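You operate a simulated robot arm through the tools that you are given. There is no shell and no other tool. Be economical: measure what you need, move in short steps, check, and stop when the job is done.

You run a simulated two-armed robot. Do the job below in one go: nothing can be reset, and whatever is moved stays where it is left.

Task
Wipe up the spill on the dining table top with the napkin and put it back.

Only the result counts: the job must be done as asked and must still hold three seconds after the hand-in. Knocking over, shifting, dropping, spilling or breaking anything else fails it. Flat cloth is picked up by pressing the open fingertips on it (5 to 10 N) and closing them slowly along it; thin cloth reads only 2 to 8 mm in the jaws.

Robot
Two 7-joint arms with two-finger parallel grippers on one trunk, on a base that drives. Base frame: it is fixed to the floor where the robot stands at the start and does not move with it; the origin is under the middle of the robot, x ahead of it, y to its left, z up. Readings come in m, degrees, newtons and seconds.
The left shoulder is at the start at [0.05, 0.161, 1.048], the right one opposite. Payload 3.43 kg a hand.
The tool frame of a hand sits at the grasp point between the pads (the TCP): z along the fingers, y along the line on which they close. The tips reach 0.03 m beyond it. The gripper opens to 0.094 m. The fingers are 0.028 m wide and 0.01 m thick; the gripper's body (0.05 by 0.096 m) begins 0.055 m behind the TCP.
Orientation is that of the tool frame in the base frame, as a unit quaternion [w, x, y, z]. With the fingers straight down and closing along the base's y, the tool's x points along the base's -x, its y along +y and its z along -z.

Tools
- The arms move only by the tool play_rows. It takes "left_steps", "right_steps" or both (then of equal length, played together; a hand with none holds still); each is a list that holds one entry, the list of rows, each a list of 7 numbers: the turn, a rotation vector about the base's x, y, z in degrees, then the shift along the base's x, y, z in m, then the opening in per cent of the stroke, from 0 (shut) to 100 (fully open). In form: [[[ax, ay, az, x, y, z, jaw], ...]]. A call has 1 to 10 rows; each row shifts and turns the commanded pose from where the row before left it. A row lasts 0.2 s, in which the tool goes at most 0.05 m and 8.6 degrees; a call with a longer step from one row to the next is refused whole, and so is a gripper value outside its range. A pose out of reach is approached as far as the arm can. The call stops where the force on the tool passes 40 N (or 10 N more than at its start, if that is more) or the arm is blocked; 0.2 s more then pass. The fingers move at their own pace (about 0.045 m/s each) and stop on an object; they squeeze with about 34 N. The grip force told is the motor's: it shows also when the fingers shut on nothing. Time passes only in rows, and 0.2 s behind the last, so rows that do not move let the fingers close. It gives the time, the measured TCP pose, the force on the tool (base axes), the opening and the grip force at its end, in the units of the frame above (readings bear some noise), with the torque about the TCP (base axes, N m) and any sound that the robot's microphone picked up.
- Cameras (640 x 400 px; columns grow to the right, rows downward): "scene" is now at [0.1215, 0.004, 1.1862]; the picture's right is [0.03, -1.00, 0.00], its down [-0.53, -0.02, -0.85] and it looks along [0.85, 0.03, -0.53] (base axes); focal length 284 px, centre (320, 200). "left" rides on the left gripper at [0.076, -0.014, -0.103] in its tool frame; the picture's right is [0.18, 0.98, 0.00], its down [-0.75, 0.14, -0.64] and it looks along [-0.63, 0.12, 0.77] (tool axes); focal length 243 px, centre (320, 200). "right" rides on the right gripper at [0.076, 0.014, -0.102] in its tool frame; the picture's right is [-0.18, 0.98, 0.00], its down [-0.75, -0.14, -0.64] and it looks along [-0.63, -0.12, 0.77] (tool axes); focal length 243 px, centre (320, 200). There is no depth. A picture from a camera that has moved, and an enlarged one, comes with that camera's place and axes in the base frame and with its lens. The place of the scene camera against the robot may be out by one fixed shift of up to 0.018 m in any direction.
- snapshot(camera): a new picture of that camera. It takes no simulated time.
- slide_trunk(by): slides the trunk up (or, below 0, down) by that many m; the arms and the scene camera ride with it, the base frame stays. It gives what a move gives, with no picture.
- steer(legs): drives the robot by 1 to 6 legs, each [ahead, left, turn to the left] in m, m and degrees, along the robot's own axes; the way and the turn of a leg run together, so that a leg with both is an arc; at most 1.5 m and 180 degrees a leg. The arms and the cameras ride along, it lands a little off, and it stops where it bumps. It gives what a move gives.
- pan_tilt(pan, tilt): turns the head with the scene camera to pan (to the left, within 80 degrees either way) and tilt (down, from -29 to 69), counted from straight ahead of the robot. It gives what a move gives.
- enlarge(camera, box): a new picture of the part [left, top, right, bottom] of that camera's present view, enlarged. It takes no simulated time.
- finish_job(): hands the job in; it is judged then, once.

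Go step by step. Nothing tells you exact positions but the pictures and the camera data: compare them with the known pose of the tool, close in by small moves and look again before you grip or let go. The budget is 120 turns and 92 pictures, counting those below and the enlarged ones. Unless the task says otherwise, let go and move clear before handing in, and close with one line.

The tools are called after "Call:" as name(argument=value, ...) on one line, values as JSON. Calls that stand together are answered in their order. play_rows: Moves the arms, as the interface text tells. Its arguments: {"type":"object","properties":{"left_steps":{"type":"array"},"right_steps":{"type":"array"}},"required":[]} The other tools are called the same way: slide_trunk (by) slides the trunk up or down; steer (legs) drives the base; pan_tilt (pan, tilt) turns the head that bears the scene camera; snapshot (camera) takes a picture; enlarge (camera, box) takes an enlarged picture of a part of a camera's view; finish_job () hands the job in.

At the start:

```text
t: 0.0
left_position: [0.5053, 0.2585, 0.9319]
left_ee_rot: [0.0, 0.0, 1.0, -0.001]
left_ft_force: [-0.7, -0.1, 0.4]
left_torque: [0.0, -0.01, -0.01]
left_width: 0.094
left_grip_force: 0.0
right_position: [0.4407, -0.171, 1.0399]
right_ee_rot: [0.0, 0.001, 1.0, 0.0]
right_ft_force: [0.1, 0.3, 0.0]
right_torque: [0.0, 0.01, 0.04]
right_width: 0.0938
right_grip_force: 0.0
trunk travel left (down, up): [-0.075, 0.192]
robot x, y, heading: [-0.0001, -0.0007, 0.0]
head pan, tilt: [1.8, 32.2]
```

scene: 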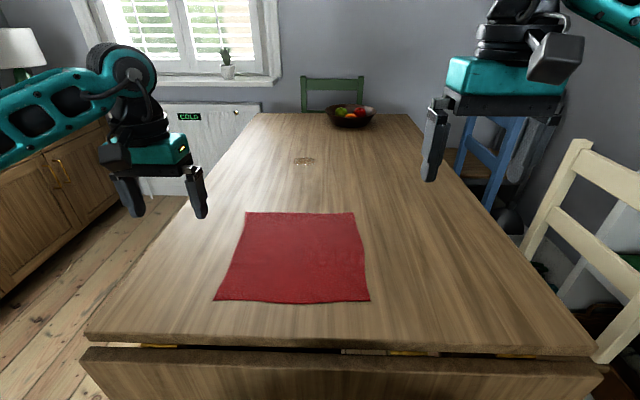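
right: 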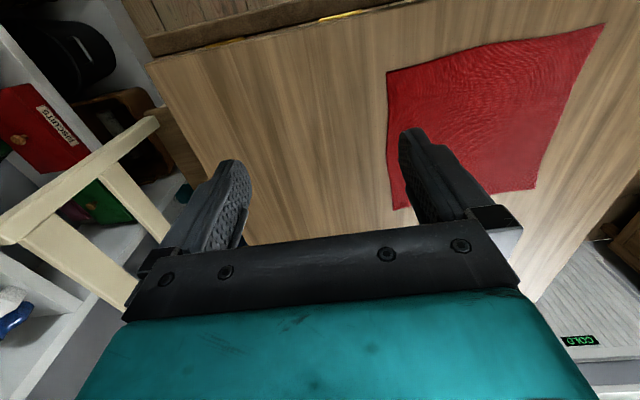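
left: 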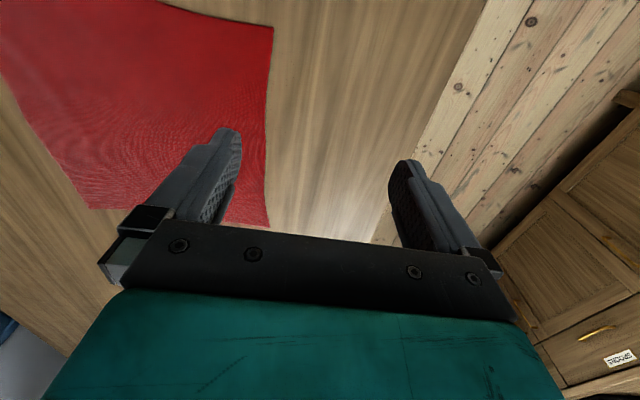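

I see the red napkin lying flat, roughly x 0.50–0.83, y -0.08–0.24, and a small spill near (1.20, 0.11), beyond reach from here. I'll look closer at the spill and at the floor on the left side before deciding where to stand.

Call:
enlarge(camera="scene", box=[240, 100, 400, 200])

Call:
pan_tilt(pan=50, tilt=40)

Call:
snapshot(camera="scene")

```text
4.00 times, centred on (320, 150) of scene
camera zoom: at [0.1215, 0.004, 1.1862], right [0.03, -1.0, 0.0], down [-0.53, -0.02, -0.85], along [0.85, 0.03, -0.53], focal length 1136 px, centre (320, 400)
```

zoom: 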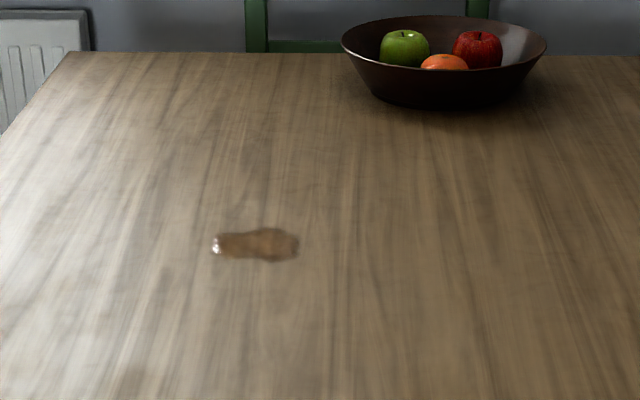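

```text
t: 1.2
left_position: [0.5032, 0.2608, 0.9323]
left_ee_rot: [0.001, 0.0, 1.0, 0.001]
left_ft_force: [0.6, -0.3, -0.1]
left_torque: [0.02, 0.0, 0.02]
left_width: 0.0942
left_grip_force: 0.0
right_position: [0.4396, -0.1706, 1.0407]
right_ee_rot: [-0.001, 0.0, 1.0, 0.0]
right_ft_force: [-0.5, 0.6, -0.2]
right_torque: [-0.02, -0.02, 0.03]
right_width: 0.0939
right_grip_force: 0.2
trunk travel left (down, up): [-0.075, 0.192]
robot x, y, heading: [-0.0034, 0.0012, -0.2]
head pan, tilt: [50.0, 40.0]
```

```text
87 pictures are left
camera scene: at [0.0868, 0.0664, 1.1744], right [0.77, -0.64, 0.0], down [-0.41, -0.49, -0.77], along [0.49, 0.59, -0.64], focal length 284 px, centre (320, 200)
```

scene: 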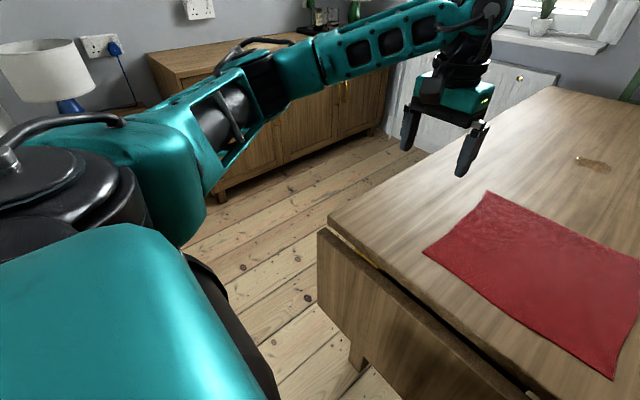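

The spill is an amber puddle about 0.09 × 0.06 m; the left side has a free lane about 1.1 m wide between the table edge (y≈0.43) and the cupboards (y≈1.55). I'll drive round into that lane and face the table from the left.

Call:
steer(legs=[[0, 0.95, 0], [0.95, 0, 0], [0, 0, -90]])

Call:
pan_tilt(pan=0, tilt=50)

Call:
snapshot(camera="scene")

```text
t: 14.6
left_position: [1.213, 0.4469, 0.9321]
left_ee_rot: [0.0, 0.71, 0.704, -0.001]
left_ft_force: [0.7, 0.4, 0.6]
left_torque: [0.01, 0.0, -0.01]
left_width: 0.0939
left_grip_force: 0.0
right_position: [0.7825, 0.5136, 1.0394]
right_ee_rot: [0.0, 0.71, 0.705, 0.0]
right_ft_force: [-0.8, -0.4, 0.6]
right_torque: [0.01, -0.02, 0.0]
right_width: 0.0941
right_grip_force: 0.1
trunk travel left (down, up): [-0.075, 0.192]
robot x, y, heading: [0.9565, 0.9546, -90.2]
head pan, tilt: [50.0, 40.0]
```

```text
t: 15.8
left_position: [1.2122, 0.4459, 0.9322]
left_ee_rot: [0.0, 0.71, 0.705, 0.001]
left_ft_force: [0.2, 0.5, 0.4]
left_torque: [-0.02, -0.03, 0.04]
left_width: 0.094
left_grip_force: 0.1
right_position: [0.7819, 0.5128, 1.0399]
right_ee_rot: [0.0, 0.71, 0.704, 0.0]
right_ft_force: [0.2, -0.2, -0.1]
right_torque: [-0.01, 0.03, -0.01]
right_width: 0.0941
right_grip_force: 0.2
trunk travel left (down, up): [-0.075, 0.192]
robot x, y, heading: [0.9581, 0.9524, -90.3]
head pan, tilt: [0.0, 50.0]
```

```text
86 pictures are left
camera scene: at [0.9484, 0.8369, 1.1603], right [-1.0, 0.01, 0.0], down [0.01, 0.77, -0.64], along [0.0, -0.64, -0.77], focal length 284 px, centre (320, 200)
```

scene: 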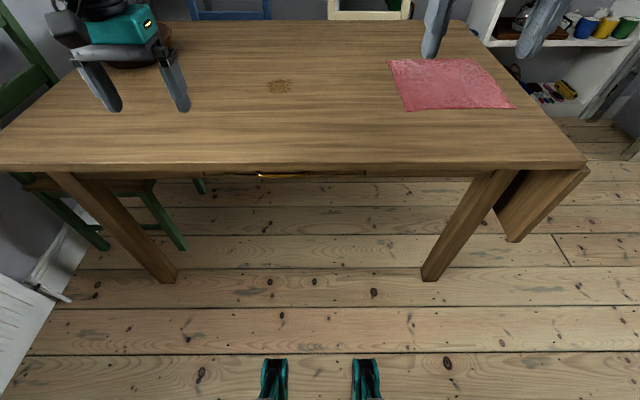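

Triangulating from the two views puts the table top at about z≈0.76, with the napkin at x 0.46–0.74, y -0.07–0.21 and the spill near (1.06, 0.095). The base feet fit between the table legs, so I'll move closer and look again.

Call:
steer(legs=[[0.28, 0.04, 0.3]])

Call:
snapshot(camera="scene")

Call:
snapshot(camera="right")

```text
t: 17.7
left_position: [1.259, 0.1695, 0.9332]
left_ee_rot: [0.0, 0.706, 0.708, 0.001]
left_ft_force: [0.1, 0.3, 0.8]
left_torque: [-0.01, 0.03, -0.02]
left_width: 0.094
left_grip_force: 0.2
right_position: [0.8277, 0.2319, 1.0402]
right_ee_rot: [0.001, 0.706, 0.708, 0.0]
right_ft_force: [-0.2, 0.3, 0.8]
right_torque: [-0.04, -0.03, -0.01]
right_width: 0.0939
right_grip_force: 0.0
trunk travel left (down, up): [-0.075, 0.192]
robot x, y, heading: [0.9996, 0.6728, -89.9]
head pan, tilt: [0.0, 50.0]
```

```text
85 pictures are left
camera scene: at [0.99, 0.5574, 1.1602], right [-1.0, 0.0, 0.0], down [0.0, 0.77, -0.64], along [0.0, -0.64, -0.77], focal length 284 px, centre (320, 200)
```

scene: 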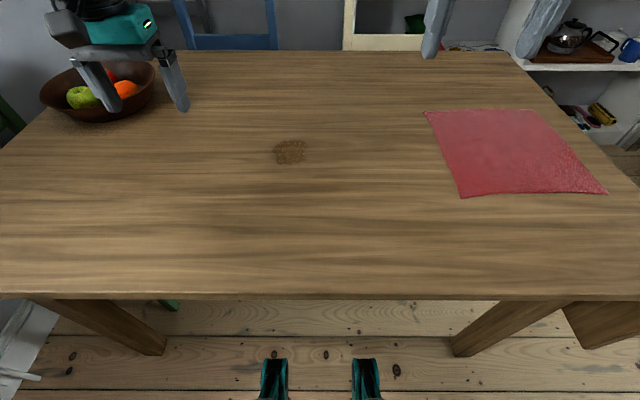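

```text
84 pictures are left
camera right: at [0.8411, 0.3078, 1.1423], right [0.98, -0.18, 0.0], down [-0.14, -0.75, 0.64], along [-0.12, -0.63, -0.77], focal length 243 px, centre (320, 200)
```

right: 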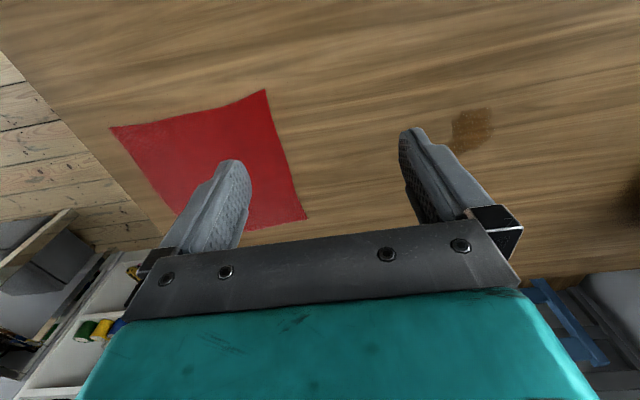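

Positions agree between cameras: spill centre (1.054, 0.095), napkin x 0.46–0.73, y -0.07–0.22. I'll bring the right hand above the napkin near its +x edge with part-open jaws.

Call:
play_rows(right_steps=[[[0, 0, 0, -0.02, -0.0225, -0.02, 60], [0, 0, 0, -0.02, -0.0225, -0.028, 60], [0, 0, 0, -0.02, -0.0225, -0.028, 60], [0, 0, 0, -0.02, -0.0225, -0.028, 60], [0, 0, 0, -0.02, -0.0225, -0.028, 60], [0, 0, 0, -0.02, -0.0225, -0.028, 60], [0, 0, 0, -0.02, -0.0225, -0.028, 60], [0, 0, 0, 0, 0, 0, 60]]])

Call:
snapshot(camera="right")

Call:
snapshot(camera="scene")

```text
t: 19.5
left_position: [1.2588, 0.1708, 0.933]
left_ee_rot: [0.0, 0.705, 0.709, 0.0]
left_ft_force: [-0.6, -0.3, 0.6]
left_torque: [0.01, -0.02, -0.01]
left_width: 0.0938
left_grip_force: 0.1
right_position: [0.6874, 0.0747, 0.8511]
right_ee_rot: [0.0, 0.705, 0.709, 0.0]
right_ft_force: [0.4, -0.5, 0.6]
right_torque: [0.03, 0.0, 0.03]
right_width: 0.0565
right_grip_force: 0.1
trunk travel left (down, up): [-0.075, 0.192]
robot x, y, heading: [0.9966, 0.6716, -89.8]
head pan, tilt: [0.0, 50.0]
```

```text
83 pictures are left
camera right: at [0.701, 0.1509, 0.9527], right [0.98, -0.18, 0.0], down [-0.14, -0.75, 0.64], along [-0.12, -0.63, -0.77], focal length 243 px, centre (320, 200)
```

right: 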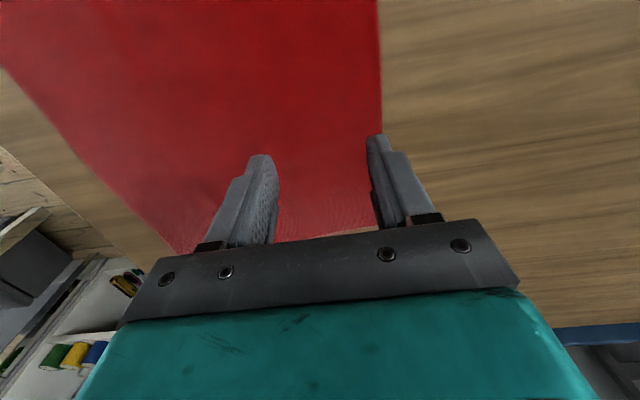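

```text
82 pictures are left
camera scene: at [0.9899, 0.5576, 1.1602], right [-1.0, 0.0, 0.0], down [0.0, 0.77, -0.64], along [0.0, -0.64, -0.77], focal length 284 px, centre (320, 200)
```

scene: 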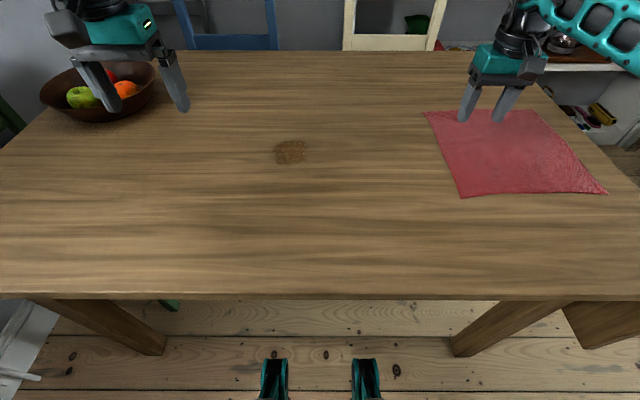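

The hand is over the +x margin; I'll shift slightly inward and go down, then feel for contact in small steps.

Call:
play_rows(right_steps=[[[0, 0, 0, -0.012, 0, -0.02, 60], [0, 0, 0, 0, 0, -0.02, 60], [0, 0, 0, 0, 0, -0.01, 60], [0, 0, 0, 0, 0, 0, 60]]])

Call:
play_rows(right_steps=[[[0, 0, 0, 0, 0, -0.003, 60], [0, 0, 0, 0, 0, 0, 60]]])

Call:
play_rows(right_steps=[[[0, 0, 0, 0, 0, -0.003, 60], [0, 0, 0, 0, 0, 0, 60]]])

```text
t: 20.5
left_position: [1.2581, 0.1696, 0.9331]
left_ee_rot: [0.0, 0.705, 0.709, 0.0]
left_ft_force: [-0.9, 1.0, 1.1]
left_torque: [-0.01, 0.01, -0.02]
left_width: 0.094
left_grip_force: 0.0
right_position: [0.6759, 0.0745, 0.8011]
right_ee_rot: [0.0, 0.706, 0.709, 0.0]
right_ft_force: [0.4, -0.3, 0.4]
right_torque: [-0.03, 0.01, 0.01]
right_width: 0.0565
right_grip_force: 0.1
trunk travel left (down, up): [-0.075, 0.192]
robot x, y, heading: [0.9979, 0.6745, -89.8]
head pan, tilt: [0.0, 50.0]
```

```text
t: 21.1
left_position: [1.259, 0.1701, 0.9317]
left_ee_rot: [0.0, 0.706, 0.709, 0.0]
left_ft_force: [-0.4, 0.8, 0.0]
left_torque: [0.02, 0.0, -0.01]
left_width: 0.0939
left_grip_force: 0.0
right_position: [0.6757, 0.0745, 0.7989]
right_ee_rot: [0.001, 0.706, 0.708, 0.0]
right_ft_force: [0.8, -0.1, 0.4]
right_torque: [0.01, 0.02, -0.01]
right_width: 0.0563
right_grip_force: 0.1
trunk travel left (down, up): [-0.075, 0.192]
robot x, y, heading: [0.9996, 0.6715, -89.7]
head pan, tilt: [0.0, 50.0]
```

```text
t: 21.7
left_position: [1.2593, 0.17, 0.9314]
left_ee_rot: [0.0, 0.705, 0.709, 0.001]
left_ft_force: [0.6, 0.1, 0.2]
left_torque: [0.04, 0.0, 0.01]
left_width: 0.094
left_grip_force: 0.1
right_position: [0.6756, 0.0762, 0.7951]
right_ee_rot: [-0.001, 0.706, 0.708, 0.0]
right_ft_force: [-0.1, -0.3, 0.0]
right_torque: [0.04, -0.01, 0.0]
right_width: 0.0561
right_grip_force: 0.0
trunk travel left (down, up): [-0.075, 0.192]
robot x, y, heading: [0.9962, 0.6734, -89.6]
head pan, tilt: [0.0, 50.0]
```

No contact yet at TCP z = 0.795 (tips about 0.765). I keep lowering in small steps.

Call:
play_rows(right_steps=[[[0, 0, 0, 0, 0, -0.003, 60], [0, 0, 0, 0, 0, 0, 60]]])

Call:
play_rows(right_steps=[[[0, 0, 0, 0, 0, -0.002, 60], [0, 0, 0, 0, 0, 0, 60]]])

Call:
play_rows(right_steps=[[[0, 0, 0, 0, 0, -0.002, 60], [0, 0, 0, 0, 0, 0, 60]]])

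```text
t: 22.3
left_position: [1.2587, 0.1698, 0.9322]
left_ee_rot: [-0.001, 0.706, 0.708, 0.001]
left_ft_force: [-0.1, 0.1, 0.3]
left_torque: [0.0, -0.02, 0.0]
left_width: 0.0938
left_grip_force: 0.1
right_position: [0.675, 0.0748, 0.7925]
right_ee_rot: [-0.001, 0.706, 0.709, 0.0]
right_ft_force: [0.2, -0.5, 0.2]
right_torque: [-0.03, 0.02, -0.03]
right_width: 0.0562
right_grip_force: 0.1
trunk travel left (down, up): [-0.075, 0.192]
robot x, y, heading: [0.9959, 0.6726, -89.9]
head pan, tilt: [0.0, 50.0]
```

```text
t: 22.9
left_position: [1.2587, 0.1703, 0.9329]
left_ee_rot: [0.0, 0.706, 0.709, 0.0]
left_ft_force: [0.3, -0.1, 0.1]
left_torque: [0.0, 0.02, 0.01]
left_width: 0.0939
left_grip_force: 0.0
right_position: [0.6755, 0.0754, 0.7904]
right_ee_rot: [0.001, 0.706, 0.709, 0.0]
right_ft_force: [0.0, 0.6, 0.6]
right_torque: [-0.04, 0.01, 0.02]
right_width: 0.0561
right_grip_force: 0.1
trunk travel left (down, up): [-0.075, 0.192]
robot x, y, heading: [0.9966, 0.6707, -89.8]
head pan, tilt: [0.0, 50.0]
```

```text
t: 23.5
left_position: [1.2588, 0.1701, 0.933]
left_ee_rot: [0.0, 0.706, 0.708, 0.0]
left_ft_force: [0.1, 0.8, 0.4]
left_torque: [0.0, 0.02, -0.03]
left_width: 0.0941
left_grip_force: 0.1
right_position: [0.6763, 0.0751, 0.7884]
right_ee_rot: [0.001, 0.706, 0.709, 0.0]
right_ft_force: [0.9, 0.5, 0.6]
right_torque: [0.0, -0.03, -0.04]
right_width: 0.0564
right_grip_force: 0.1
trunk travel left (down, up): [-0.075, 0.192]
robot x, y, heading: [1.0003, 0.6723, -90.1]
head pan, tilt: [0.0, 50.0]
```

Still free at 0.788; I continue down.

Call:
play_rows(right_steps=[[[0, 0, 0, 0, 0, -0.002, 60], [0, 0, 0, 0, 0, 0, 60]]])

Call:
play_rows(right_steps=[[[0, 0, 0, 0, 0, -0.002, 60], [0, 0, 0, 0, 0, 0, 60]]])

Call:
snapshot(camera="right")

```text
t: 24.1
left_position: [1.2586, 0.1698, 0.9324]
left_ee_rot: [0.0, 0.706, 0.708, -0.001]
left_ft_force: [-0.2, -0.4, -0.6]
left_torque: [0.01, -0.02, -0.02]
left_width: 0.094
left_grip_force: 0.1
right_position: [0.6758, 0.0753, 0.7863]
right_ee_rot: [0.0, 0.706, 0.708, 0.0]
right_ft_force: [0.7, -0.8, 0.7]
right_torque: [-0.01, -0.04, -0.04]
right_width: 0.0566
right_grip_force: 0.0
trunk travel left (down, up): [-0.075, 0.192]
robot x, y, heading: [0.9964, 0.6744, -89.7]
head pan, tilt: [0.0, 50.0]
```

```text
t: 24.7
left_position: [1.2584, 0.1698, 0.9331]
left_ee_rot: [0.0, 0.706, 0.709, 0.0]
left_ft_force: [-0.7, 0.8, -0.6]
left_torque: [0.0, 0.0, 0.02]
left_width: 0.0942
left_grip_force: 0.0
right_position: [0.6759, 0.0744, 0.7831]
right_ee_rot: [0.0, 0.706, 0.708, 0.0]
right_ft_force: [-0.1, 0.1, 0.4]
right_torque: [0.03, -0.04, -0.01]
right_width: 0.0565
right_grip_force: 0.0
trunk travel left (down, up): [-0.075, 0.192]
robot x, y, heading: [0.9963, 0.6746, -90.0]
head pan, tilt: [0.0, 50.0]
```

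```text
81 pictures are left
camera right: at [0.6893, 0.1501, 0.8868], right [0.98, -0.18, 0.0], down [-0.14, -0.75, 0.64], along [-0.12, -0.63, -0.77], focal length 243 px, centre (320, 200)
```

right: 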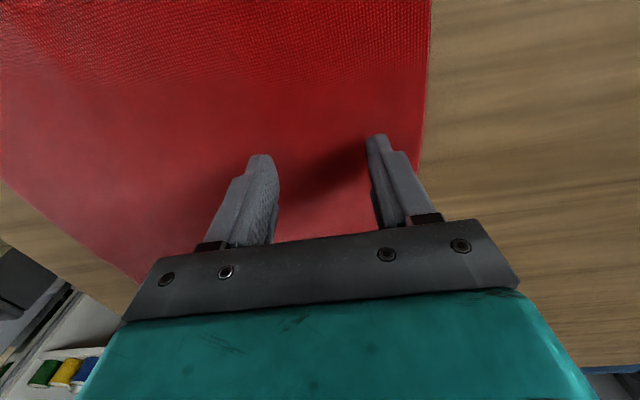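

The fingers still seem a little above the cloth; the scene camera's fixed offset may explain that. I continue down.

Call:
play_rows(right_steps=[[[0, 0, 0, 0, 0, -0.003, 60], [0, 0, 0, 0, 0, 0, 60]]])

Call:
play_rows(right_steps=[[[0, 0, 0, 0, 0, -0.002, 60], [0, 0, 0, 0, 0, 0, 60]]])

Call:
play_rows(right_steps=[[[0, 0, 0, 0, 0, -0.002, 60], [0, 0, 0, 0, 0, 0, 60]]])

Call:
play_rows(right_steps=[[[0, 0, 0, 0, 0, -0.002, 60], [0, 0, 0, 0, 0, 0, 60]]])

```text
t: 25.3
left_position: [1.258, 0.1695, 0.9325]
left_ee_rot: [0.0, 0.706, 0.708, 0.0]
left_ft_force: [0.4, -0.4, -0.3]
left_torque: [-0.02, -0.02, -0.01]
left_width: 0.0938
left_grip_force: 0.0
right_position: [0.6759, 0.0741, 0.7816]
right_ee_rot: [0.0, 0.706, 0.708, 0.0]
right_ft_force: [0.5, 0.3, 1.1]
right_torque: [0.01, 0.03, -0.01]
right_width: 0.0563
right_grip_force: 0.0
trunk travel left (down, up): [-0.075, 0.192]
robot x, y, heading: [0.9964, 0.6719, -89.8]
head pan, tilt: [0.0, 50.0]
```

```text
t: 25.9
left_position: [1.2586, 0.1702, 0.9326]
left_ee_rot: [0.0, 0.705, 0.709, 0.0]
left_ft_force: [0.8, 0.3, 0.9]
left_torque: [0.0, 0.01, -0.02]
left_width: 0.094
left_grip_force: 0.2
right_position: [0.6754, 0.0755, 0.7819]
right_ee_rot: [0.0, 0.706, 0.708, -0.001]
right_ft_force: [-1.6, 0.9, 7.0]
right_torque: [0.04, -0.01, 0.02]
right_width: 0.0563
right_grip_force: 0.0
trunk travel left (down, up): [-0.075, 0.192]
robot x, y, heading: [0.9952, 0.6739, -89.6]
head pan, tilt: [0.0, 50.0]
```

```text
t: 26.5
left_position: [1.2584, 0.1714, 0.9328]
left_ee_rot: [0.0, 0.706, 0.708, -0.001]
left_ft_force: [0.0, -0.6, 0.3]
left_torque: [0.02, -0.04, 0.01]
left_width: 0.0941
left_grip_force: 0.0
right_position: [0.6761, 0.0741, 0.782]
right_ee_rot: [0.002, 0.706, 0.708, -0.002]
right_ft_force: [-3.7, 0.9, 17.7]
right_torque: [0.11, -0.1, 0.02]
right_width: 0.0559
right_grip_force: 0.0
trunk travel left (down, up): [-0.075, 0.192]
robot x, y, heading: [0.9981, 0.6733, -90.0]
head pan, tilt: [0.0, 50.0]
```

```text
t: 27.1
left_position: [1.2591, 0.1724, 0.9331]
left_ee_rot: [0.001, 0.706, 0.709, -0.002]
left_ft_force: [-0.2, 0.4, -0.3]
left_torque: [-0.01, -0.04, 0.0]
left_width: 0.0939
left_grip_force: 0.1
right_position: [0.6762, 0.0752, 0.7814]
right_ee_rot: [0.003, 0.706, 0.708, -0.001]
right_ft_force: [-5.0, 0.9, 27.5]
right_torque: [0.27, -0.12, 0.07]
right_width: 0.0559
right_grip_force: 0.1
trunk travel left (down, up): [-0.075, 0.192]
robot x, y, heading: [0.9999, 0.6755, -89.8]
head pan, tilt: [0.0, 50.0]
```

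Contact found: TCP 0.782, so the surface is about z = 0.752. I'll ease back to about 8 N and close slowly.

Call:
play_rows(right_steps=[[[0, 0, 0, 0, 0, -0.0, 60], [0, 0, 0, 0, 0, 0.0038, 60]]])

Call:
play_rows(right_steps=[[[0, 0, 0, 0, 0, 0, 55], [0, 0, 0, 0, 0, 0, 50], [0, 0, 0, 0, 0, 0, 45], [0, 0, 0, 0, 0, 0, 40], [0, 0, 0, 0, 0, 0, 35], [0, 0, 0, 0, 0, 0, 30], [0, 0, 0, 0, 0, 0, 25]]])

Call:
snapshot(camera="right")

```text
t: 27.7
left_position: [1.2588, 0.1701, 0.9328]
left_ee_rot: [0.001, 0.706, 0.709, -0.001]
left_ft_force: [0.1, -0.4, 0.2]
left_torque: [0.0, 0.0, 0.01]
left_width: 0.094
left_grip_force: 0.0
right_position: [0.6765, 0.0751, 0.7812]
right_ee_rot: [0.001, 0.706, 0.708, -0.002]
right_ft_force: [-3.1, -3.5, 15.7]
right_torque: [-0.05, -0.17, -0.01]
right_width: 0.0557
right_grip_force: 0.0
trunk travel left (down, up): [-0.075, 0.192]
robot x, y, heading: [0.999, 0.6764, -89.8]
head pan, tilt: [0.0, 50.0]
```

```text
t: 29.3
left_position: [1.2595, 0.1701, 0.9333]
left_ee_rot: [0.0, 0.706, 0.708, 0.0]
left_ft_force: [-0.1, 0.2, -0.7]
left_torque: [-0.02, -0.01, -0.02]
left_width: 0.0942
left_grip_force: 0.1
right_position: [0.6753, 0.0747, 0.7812]
right_ee_rot: [0.0, 0.706, 0.709, -0.001]
right_ft_force: [-0.9, 0.4, 10.9]
right_torque: [0.01, -0.06, 0.0]
right_width: 0.0221
right_grip_force: 0.1
trunk travel left (down, up): [-0.075, 0.192]
robot x, y, heading: [0.9987, 0.6766, -89.8]
head pan, tilt: [0.0, 50.0]
```

```text
80 pictures are left
camera right: at [0.6893, 0.1515, 0.8833], right [0.98, -0.18, 0.0], down [-0.14, -0.75, 0.64], along [-0.12, -0.63, -0.77], focal length 243 px, centre (320, 200)
```

right: 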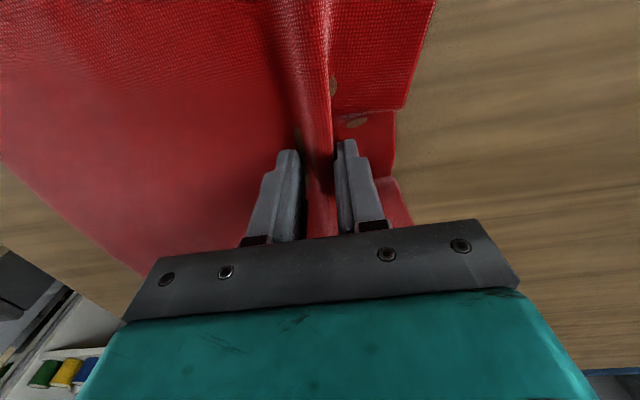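

The cloth is bunching up between the fingers. I'll close fully and give a firm grip.

Call:
play_rows(right_steps=[[[0, 0, 0, 0, 0, 0, 20], [0, 0, 0, 0, 0, 0, 15], [0, 0, 0, 0, 0, 0, 10], [0, 0, 0, 0, 0, 0, 5], [0, 0, 0, 0, 0, 0, 0], [0, 0, 0, 0, 0, 0, 0], [0, 0, 0, 0, 0, 0, 0]]])

Call:
play_rows(right_steps=[[[0, 0, 0, 0, 0, 0.006, 0], [0, 0, 0, 0, 0, 0.006, 0], [0, 0, 0, 0, 0, 0.0, 0]]])

Call:
snapshot(camera="right")

Call:
snapshot(camera="scene")

```text
t: 30.9
left_position: [1.2596, 0.1704, 0.9326]
left_ee_rot: [-0.001, 0.706, 0.708, 0.0]
left_ft_force: [-0.6, 0.5, 0.7]
left_torque: [-0.04, 0.01, 0.01]
left_width: 0.0941
left_grip_force: 0.0
right_position: [0.678, 0.0765, 0.7809]
right_ee_rot: [0.001, 0.705, 0.709, -0.001]
right_ft_force: [-0.1, 0.5, 8.5]
right_torque: [0.01, -0.02, -0.01]
right_width: 0.0067
right_grip_force: 34.1
trunk travel left (down, up): [-0.075, 0.192]
robot x, y, heading: [0.9967, 0.6732, -89.7]
head pan, tilt: [0.0, 50.0]
```

```text
t: 31.7
left_position: [1.2586, 0.1708, 0.9321]
left_ee_rot: [-0.001, 0.706, 0.708, 0.0]
left_ft_force: [0.7, 0.0, 0.7]
left_torque: [0.03, -0.02, -0.01]
left_width: 0.0943
left_grip_force: 0.0
right_position: [0.6746, 0.0746, 0.7928]
right_ee_rot: [0.0, 0.706, 0.708, -0.001]
right_ft_force: [0.0, -0.9, -0.2]
right_torque: [0.04, 0.04, 0.0]
right_width: 0.0064
right_grip_force: 33.3
trunk travel left (down, up): [-0.075, 0.192]
robot x, y, heading: [0.999, 0.6696, -89.5]
head pan, tilt: [0.0, 50.0]
```

```text
79 pictures are left
camera right: at [0.6884, 0.1508, 0.8941], right [0.98, -0.18, 0.0], down [-0.14, -0.75, 0.64], along [-0.12, -0.63, -0.77], focal length 243 px, centre (320, 200)
```

right: 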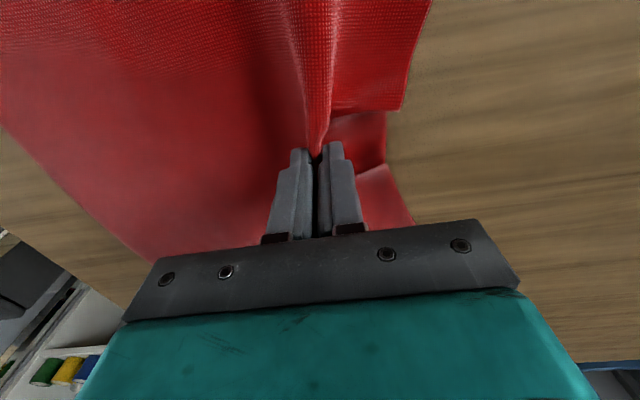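

```text
78 pictures are left
camera scene: at [0.9899, 0.5576, 1.1602], right [-1.0, 0.0, 0.0], down [0.0, 0.77, -0.64], along [0.0, -0.64, -0.77], focal length 284 px, centre (320, 200)
```

scene: 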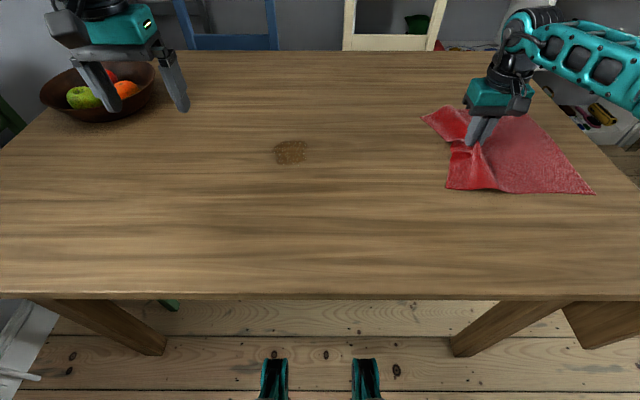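

The grip holds about 6 mm of folded cloth. I'll drag the napkin flat towards the spill, raising the left hand out of the way meanwhile.

Call:
play_rows(right_steps=[[[0, 0, 0, 0.02, 0.002, 0, 0], [0, 0, 0, 0.03, 0.002, 0, 0], [0, 0, 0, 0.03, 0.002, 0, 0], [0, 0, 0, 0.03, 0.002, 0, 0], [0, 0, 0, 0.03, 0.002, 0, 0], [0, 0, 0, 0.03, 0.002, 0, 0], [0, 0, 0, 0.03, 0.002, 0, 0], [0, 0, 0, 0.03, 0.002, 0, 0], [0, 0, 0, 0.03, 0.001, 0, 0], [0, 0, 0, 0.02, 0, 0, 0]]], left_steps=[[[0, 0, 0, 0, 0, 0.02, 100], [0, 0, 0, 0, 0, 0.02, 100], [0, 0, 0, 0, 0, 0.02, 100], [0, 0, 0, 0, 0, 0.02, 100], [0, 0, 0, 0, 0, 0.02, 100], [0, 0, 0, 0, 0, 0.02, 100], [0, 0, 0, 0, 0, 0.02, 100], [0, 0, 0, 0, 0, 0, 100], [0, 0, 0, 0, 0, 0, 100], [0, 0, 0, 0, 0, 0, 100]]])

Call:
snapshot(camera="scene")

Call:
snapshot(camera="right")

```text
t: 33.9
left_position: [1.2577, 0.1685, 1.0729]
left_ee_rot: [0.0, 0.706, 0.708, 0.001]
left_ft_force: [-0.8, -0.3, -0.2]
left_torque: [0.0, 0.02, -0.01]
left_width: 0.0938
left_grip_force: 0.0
right_position: [0.9582, 0.0928, 0.7927]
right_ee_rot: [0.0, 0.706, 0.708, 0.0]
right_ft_force: [-0.1, 0.5, 0.2]
right_torque: [0.03, 0.01, 0.0]
right_width: 0.0063
right_grip_force: 34.3
trunk travel left (down, up): [-0.075, 0.192]
robot x, y, heading: [1.0007, 0.6689, -89.7]
head pan, tilt: [0.0, 50.0]
```

```text
77 pictures are left
camera scene: at [0.9901, 0.5576, 1.1602], right [-1.0, 0.0, 0.0], down [0.0, 0.77, -0.64], along [0.0, -0.64, -0.77], focal length 284 px, centre (320, 200)
```

scene: 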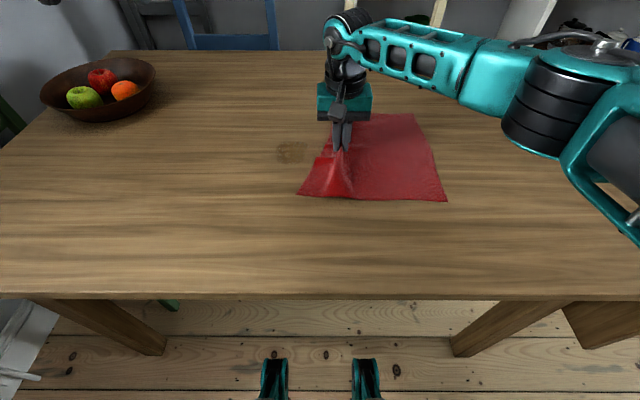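

```text
76 pictures are left
camera right: at [0.9704, 0.1688, 0.8945], right [0.98, -0.18, 0.0], down [-0.14, -0.75, 0.64], along [-0.12, -0.63, -0.77], focal length 243 px, centre (320, 200)
```

right: 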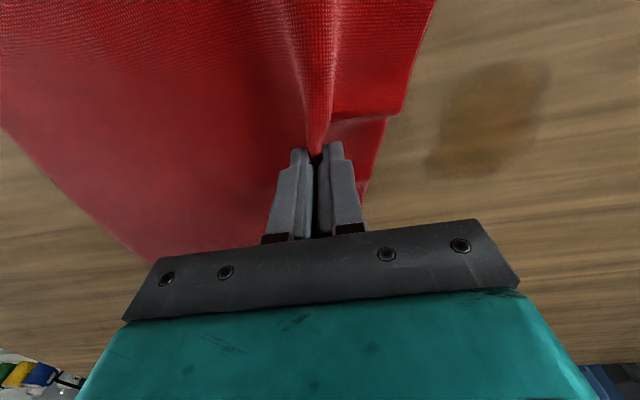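

The napkin slides flat with the hand; the spill spans x 1.025–1.085, y 0.06–0.125. I'll lower the fingers to press the cloth lightly and wipe over the spill in strokes.

Call:
play_rows(right_steps=[[[0, 0, 0, 0.01, 0, -0.006, 0], [0, 0, 0, 0.01, 0, -0.0065, 0], [0, 0, 0, 0.015, 0, 0, 0], [0, 0, 0, 0.015, 0, 0, 0]]])

Call:
play_rows(right_steps=[[[0, 0, 0, 0.015, 0, 0, 0], [0, 0, 0, 0.015, 0, 0, 0], [0, 0, 0, 0.015, 0, 0, 0], [0, 0, 0, 0.015, 0, 0, 0], [0, 0, 0, 0.015, 0, 0, 0], [0, 0, 0, 0.015, 0, 0, 0]]])

Call:
snapshot(camera="scene")

Call:
snapshot(camera="right")

```text
t: 34.9
left_position: [1.2571, 0.1696, 1.0747]
left_ee_rot: [0.001, 0.706, 0.708, 0.0]
left_ft_force: [0.1, -0.7, -0.1]
left_torque: [0.06, -0.02, 0.0]
left_width: 0.094
left_grip_force: 0.1
right_position: [1.0057, 0.0916, 0.7812]
right_ee_rot: [0.001, 0.706, 0.709, -0.001]
right_ft_force: [-2.7, 0.5, 14.3]
right_torque: [0.09, 0.06, 0.06]
right_width: 0.0066
right_grip_force: 33.9
trunk travel left (down, up): [-0.075, 0.192]
robot x, y, heading: [1.0012, 0.6756, -89.8]
head pan, tilt: [0.0, 50.0]
```

```text
t: 36.3
left_position: [1.2558, 0.1699, 1.0748]
left_ee_rot: [0.001, 0.706, 0.709, 0.0]
left_ft_force: [-0.2, -0.5, 0.5]
left_torque: [-0.01, 0.01, -0.03]
left_width: 0.0938
left_grip_force: 0.0
right_position: [1.0569, 0.1021, 0.7811]
right_ee_rot: [0.005, 0.706, 0.708, -0.003]
right_ft_force: [-8.9, -8.4, 30.4]
right_torque: [0.02, 0.26, 0.07]
right_width: 0.0067
right_grip_force: 34.3
right hand out of reach, approached as far as the arm can: row 3, 4, 5, 6
trunk travel left (down, up): [-0.075, 0.192]
robot x, y, heading: [0.9959, 0.6732, -89.6]
head pan, tilt: [0.0, 50.0]
```

```text
75 pictures are left
camera scene: at [0.9889, 0.5593, 1.1607], right [-1.0, 0.0, 0.0], down [0.0, 0.76, -0.64], along [0.0, -0.64, -0.76], focal length 284 px, centre (320, 200)
```

scene: 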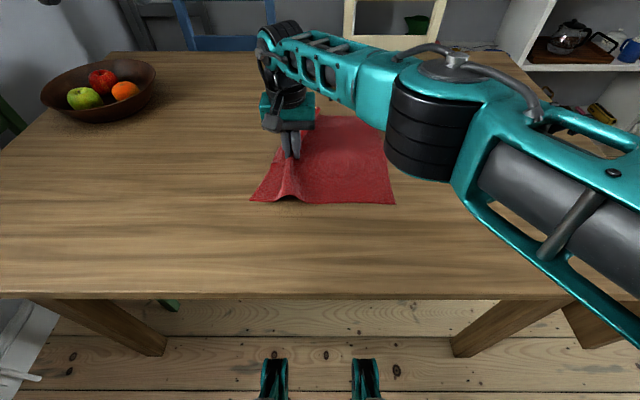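

```text
74 pictures are left
camera right: at [1.0689, 0.1794, 0.8826], right [0.98, -0.18, 0.0], down [-0.14, -0.75, 0.65], along [-0.12, -0.64, -0.76], focal length 243 px, centre (320, 200)
```

right: 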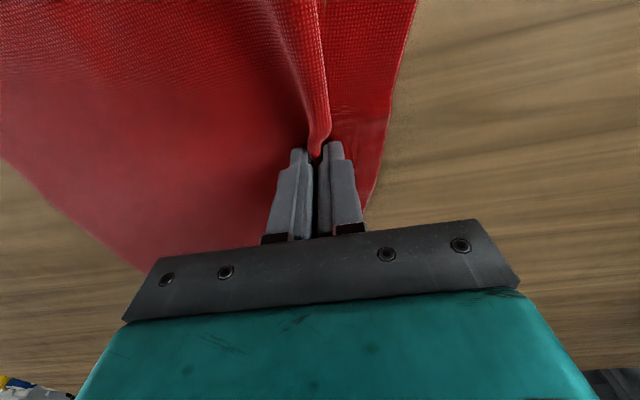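

The cloth now covers the spill, but the right arm is at the end of its reach. I'll ease the pressure, then drive the base about 0.15 m to +x so wiping has room.

Call:
play_rows(right_steps=[[[0, 0, 0, -0.02, 0, 0.004, 0], [0, 0, 0, -0.02, 0, 0.004, 0], [0, 0, 0, -0.01, 0, 0, 0], [0, 0, 0, 0, 0, 0, 0]]])

Call:
steer(legs=[[0, 0.13, 0]])

Call:
snapshot(camera="scene")

```text
t: 37.3
left_position: [1.2569, 0.1691, 1.0725]
left_ee_rot: [0.0, 0.706, 0.708, 0.0]
left_ft_force: [0.4, 1.0, 0.7]
left_torque: [0.02, 0.03, 0.03]
left_width: 0.094
left_grip_force: 0.2
right_position: [1.007, 0.1044, 0.7841]
right_ee_rot: [-0.002, 0.706, 0.708, -0.001]
right_ft_force: [0.0, -0.5, -0.7]
right_torque: [0.0, 0.04, 0.02]
right_width: 0.0067
right_grip_force: 33.6
trunk travel left (down, up): [-0.075, 0.192]
robot x, y, heading: [0.9972, 0.6737, -90.0]
head pan, tilt: [0.0, 50.0]
```

```text
t: 38.6
left_position: [1.3894, 0.1695, 1.0725]
left_ee_rot: [0.001, 0.705, 0.709, 0.001]
left_ft_force: [0.1, 0.1, 0.4]
left_torque: [0.01, 0.01, 0.0]
left_width: 0.0941
left_grip_force: 0.1
right_position: [1.1394, 0.106, 0.785]
right_ee_rot: [0.0, 0.706, 0.709, 0.0]
right_ft_force: [-0.7, -0.2, -0.9]
right_torque: [0.01, -0.01, -0.02]
right_width: 0.0066
right_grip_force: 33.9
trunk travel left (down, up): [-0.075, 0.192]
robot x, y, heading: [1.1227, 0.6709, -89.4]
head pan, tilt: [0.0, 50.0]
```

```text
73 pictures are left
camera scene: at [1.1213, 0.5582, 1.1602], right [-1.0, -0.01, 0.0], down [0.0, 0.77, -0.64], along [0.0, -0.64, -0.77], focal length 284 px, centre (320, 200)
```

scene: 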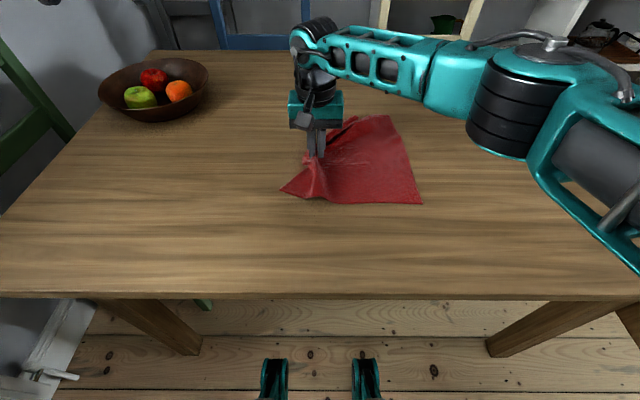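

The hand carried the cloth right over the spill, now at x = 1.14. I'll press lightly and scrub across the spill area in lanes.

Call:
play_rows(right_steps=[[[0, 0, 0, -0.01, 0.006, -0.004, 0], [0, 0, 0, -0.015, 0.006, -0.002, 0], [0, 0, 0, -0.015, 0.002, 0, 0], [0, 0, 0, -0.015, 0, 0, 0], [0, 0, 0, -0.015, 0, 0, 0], [0, 0, 0, -0.015, 0, 0, 0], [0, 0, 0, -0.015, 0, 0, 0], [0, 0, 0, -0.01, 0, 0, 0], [0, 0, 0, 0, -0.012, 0, 0], [0, 0, 0, 0, -0.012, 0, 0]]])

Call:
play_rows(right_steps=[[[0, 0, 0, 0.015, 0, 0, 0], [0, 0, 0, 0.015, 0, 0, 0], [0, 0, 0, 0.015, 0, 0, 0], [0, 0, 0, 0.015, 0, 0, 0], [0, 0, 0, 0.015, 0, 0, 0], [0, 0, 0, 0.005, -0.012, 0, 0], [0, 0, 0, 0, -0.012, 0, 0], [0, 0, 0, -0.015, 0, 0, 0], [0, 0, 0, -0.015, 0, 0, 0], [0, 0, 0, -0.015, 0, 0, 0]]])

Call:
snapshot(camera="scene")

Call:
snapshot(camera="right")

```text
t: 40.8
left_position: [1.3894, 0.173, 1.0725]
left_ee_rot: [0.002, 0.706, 0.708, -0.002]
left_ft_force: [0.1, 0.2, -0.4]
left_torque: [-0.01, 0.0, 0.0]
left_width: 0.0942
left_grip_force: 0.1
right_position: [1.0271, 0.0976, 0.7807]
right_ee_rot: [0.0, 0.706, 0.708, -0.001]
right_ft_force: [-0.4, 9.8, 21.3]
right_torque: [0.23, 0.05, 0.01]
right_width: 0.0068
right_grip_force: 33.6
trunk travel left (down, up): [-0.075, 0.192]
robot x, y, heading: [1.1271, 0.6721, -89.8]
head pan, tilt: [0.0, 50.0]
```

```text
t: 43.0
left_position: [1.3887, 0.1716, 1.073]
left_ee_rot: [0.001, 0.705, 0.709, 0.0]
left_ft_force: [-0.9, 0.7, -1.1]
left_torque: [0.02, 0.0, -0.01]
left_width: 0.0939
left_grip_force: 0.2
right_position: [1.0651, 0.0732, 0.7807]
right_ee_rot: [0.002, 0.705, 0.71, -0.002]
right_ft_force: [7.7, -1.7, 21.2]
right_torque: [0.14, -0.28, -0.07]
right_width: 0.0069
right_grip_force: 34.0
trunk travel left (down, up): [-0.075, 0.192]
robot x, y, heading: [1.1264, 0.6763, -89.7]
head pan, tilt: [0.0, 50.0]
```

```text
72 pictures are left
camera scene: at [1.1217, 0.5598, 1.1605], right [-1.0, -0.01, 0.0], down [0.0, 0.76, -0.64], along [0.0, -0.64, -0.76], focal length 284 px, centre (320, 200)
```

scene: 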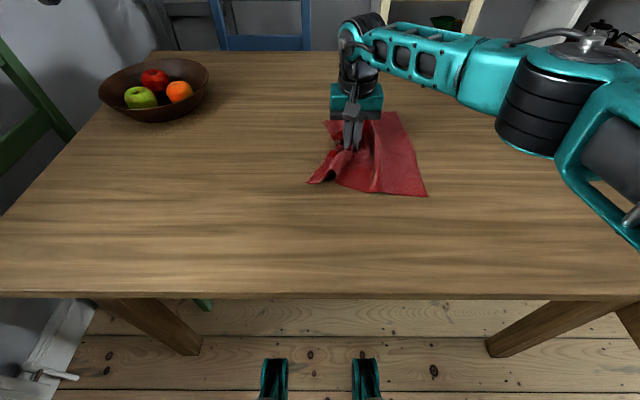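

```text
71 pictures are left
camera right: at [1.0784, 0.1488, 0.8831], right [0.98, -0.18, 0.0], down [-0.14, -0.75, 0.65], along [-0.11, -0.64, -0.76], focal length 243 px, centre (320, 200)
```

right: 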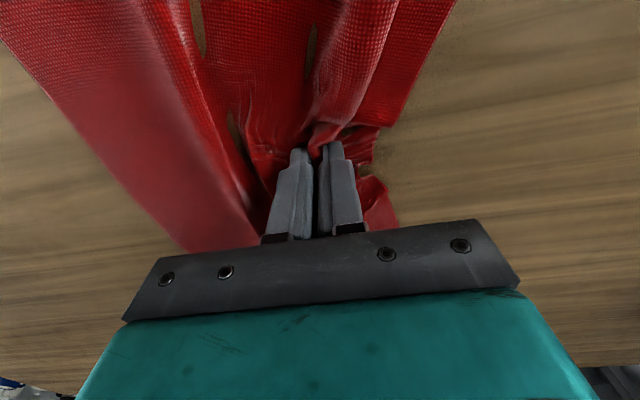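

The scrub has crossed most of the spill. I'll finish the last stroke and then lift the napkin to inspect the table.

Call:
play_rows(right_steps=[[[0, 0, 0, -0.015, -0.003, 0, 0], [0, 0, 0, -0.015, -0.003, 0, 0], [0, 0, 0, -0.01, 0, 0, 0], [0, 0, 0, 0, 0, 0.02, 0], [0, 0, 0, 0, 0, 0.04, 0], [0, 0, 0, 0, 0, 0.04, 0], [0, 0, 0, 0, 0, 0.04, 0], [0, 0, 0, 0, 0, 0.04, 0], [0, 0, 0, 0, 0, 0.04, 0], [0, 0, 0, 0, 0, 0.03, 0]]])

Call:
snapshot(camera="scene")

```text
t: 45.2
left_position: [1.3893, 0.1702, 1.0727]
left_ee_rot: [0.0, 0.705, 0.71, 0.0]
left_ft_force: [-0.1, 0.5, -0.2]
left_torque: [0.02, 0.02, 0.01]
left_width: 0.0938
left_grip_force: 0.0
right_position: [1.0235, 0.0634, 1.0298]
right_ee_rot: [0.0, 0.705, 0.709, 0.0]
right_ft_force: [0.6, -0.2, -0.3]
right_torque: [0.01, 0.01, 0.0]
right_width: 0.0066
right_grip_force: 34.3
trunk travel left (down, up): [-0.075, 0.192]
robot x, y, heading: [1.1249, 0.6749, -89.6]
head pan, tilt: [0.0, 50.0]
```

```text
70 pictures are left
camera scene: at [1.1214, 0.5584, 1.1602], right [-1.0, -0.01, 0.0], down [0.0, 0.77, -0.64], along [0.0, -0.64, -0.77], focal length 284 px, centre (320, 200)
```

scene: 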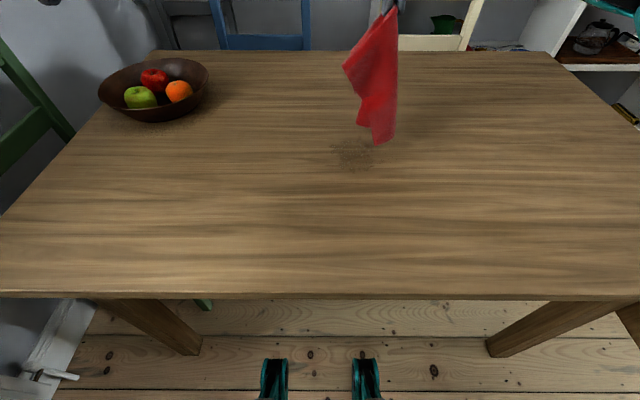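

Call:
enlarge(camera="scene", box=[290, 115, 418, 195])

```text
5.00 times, centred on (354, 155) of scene
camera zoom: at [1.1214, 0.5584, 1.1602], right [-1.0, -0.01, 0.0], down [0.0, 0.77, -0.64], along [0.0, -0.64, -0.77], focal length 1420 px, centre (150, 425)
```

zoom: 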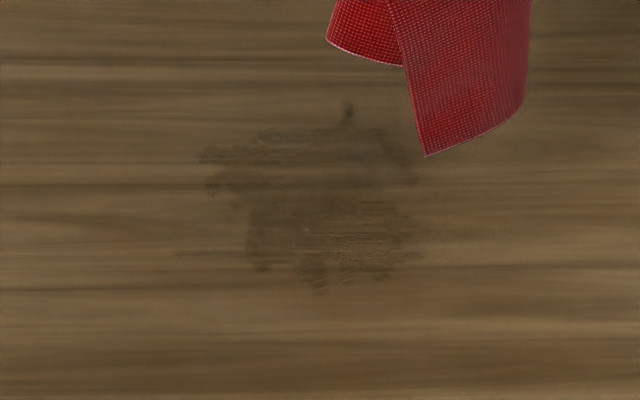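

Most of the puddle is gone but a damp residue remains over x≈1.0–1.1, y≈0.03–0.15. I'll lay the cloth down again trailing towards -x and scrub in denser lanes.

Call:
play_rows(right_steps=[[[0, 0, 0, -0.04, 0, 0, 0], [0, 0, 0, -0.04, -0.01, 0, 0], [0, 0, 0, -0.04, -0.01, -0.01, 0], [0, 0, 0, 0.01, 0, -0.04, 0], [0, 0, 0, 0.015, 0, -0.04, 0], [0, 0, 0, 0.015, 0, -0.04, 0], [0, 0, 0, 0.02, 0, -0.04, 0], [0, 0, 0, 0.02, 0, -0.035, 0], [0, 0, 0, 0.02, 0, -0.03, 0], [0, 0, 0, 0.01, 0, -0.008, 0]]])

Call:
snapshot(camera="scene")

Call:
snapshot(camera="right")

```text
t: 47.4
left_position: [1.3893, 0.1701, 1.0704]
left_ee_rot: [0.001, 0.705, 0.709, 0.0]
left_ft_force: [-0.7, -0.3, 0.3]
left_torque: [0.01, -0.03, 0.01]
left_width: 0.0941
left_grip_force: 0.0
right_position: [1.0137, 0.0454, 0.7827]
right_ee_rot: [0.0, 0.705, 0.709, 0.0]
right_ft_force: [0.3, -0.9, 0.3]
right_torque: [0.03, 0.04, -0.01]
right_width: 0.0065
right_grip_force: 34.2
trunk travel left (down, up): [-0.075, 0.192]
robot x, y, heading: [1.1301, 0.6786, -89.4]
head pan, tilt: [0.0, 50.0]
```

```text
68 pictures are left
camera scene: at [1.1211, 0.5582, 1.1603], right [-1.0, -0.01, 0.0], down [0.0, 0.77, -0.64], along [0.0, -0.64, -0.77], focal length 284 px, centre (320, 200)
```

scene: 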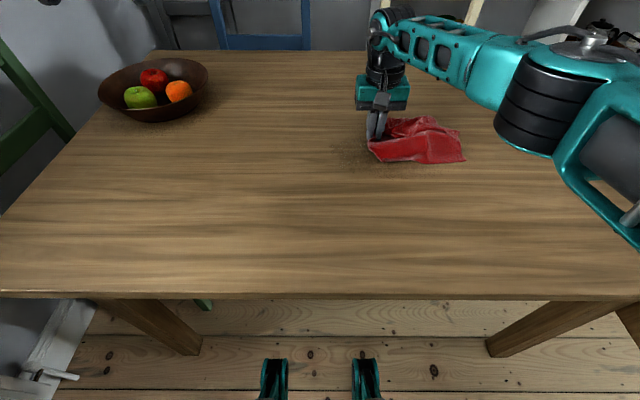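

```text
67 pictures are left
camera right: at [1.0273, 0.1223, 0.8862], right [0.98, -0.18, 0.0], down [-0.14, -0.75, 0.64], along [-0.12, -0.63, -0.77], focal length 243 px, centre (320, 200)
```

right: 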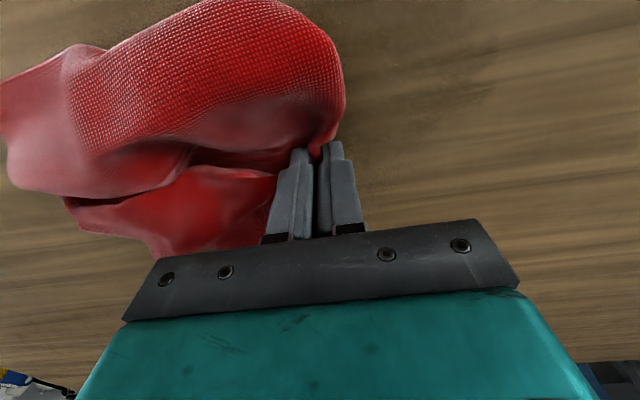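

The bundle trails to the -x side of the fingers. I'll drag it over the residue, then go back over the bundle and press it down from above.

Call:
play_rows(right_steps=[[[0, 0, 0, 0.02, 0.005, -0.001, 0], [0, 0, 0, 0.02, 0.005, 0, 0], [0, 0, 0, 0.02, 0.005, 0, 0], [0, 0, 0, 0.02, 0.005, 0, 0], [0, 0, 0, 0.02, 0.005, 0, 0], [0, 0, 0, 0.02, 0.005, 0, 0], [0, 0, 0, 0, 0, 0.03, 0], [0, 0, 0, -0.03, 0.01, 0.02, 0], [0, 0, 0, -0.03, 0.01, 0, 0], [0, 0, 0, -0.02, 0, -0.02, 0]]])

Call:
snapshot(camera="right")

Call:
snapshot(camera="scene")

```text
t: 49.6
left_position: [1.3887, 0.1706, 1.0731]
left_ee_rot: [0.0, 0.705, 0.709, 0.0]
left_ft_force: [-0.8, 0.2, -0.1]
left_torque: [-0.04, 0.02, 0.02]
left_width: 0.094
left_grip_force: 0.0
right_position: [1.0549, 0.0977, 0.814]
right_ee_rot: [0.0, 0.705, 0.709, 0.0]
right_ft_force: [0.3, -0.3, -0.6]
right_torque: [0.01, 0.02, -0.01]
right_width: 0.0067
right_grip_force: 34.4
trunk travel left (down, up): [-0.075, 0.192]
robot x, y, heading: [1.1284, 0.6741, -89.7]
head pan, tilt: [0.0, 50.0]
```

```text
66 pictures are left
camera right: at [1.0679, 0.1726, 0.9164], right [0.98, -0.18, 0.0], down [-0.14, -0.75, 0.64], along [-0.11, -0.63, -0.77], focal length 243 px, centre (320, 200)
```

right: 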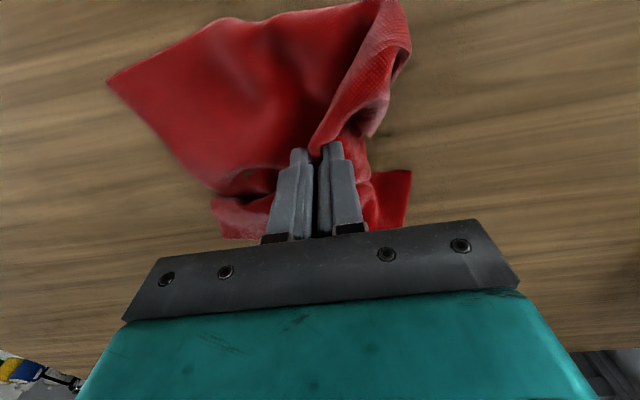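

```text
65 pictures are left
camera scene: at [1.1209, 0.5582, 1.1603], right [-1.0, -0.01, 0.0], down [0.0, 0.77, -0.64], along [0.0, -0.64, -0.77], focal length 284 px, centre (320, 200)
```

scene: 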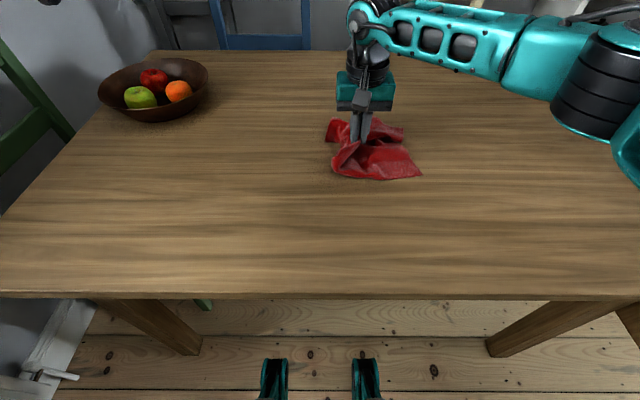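

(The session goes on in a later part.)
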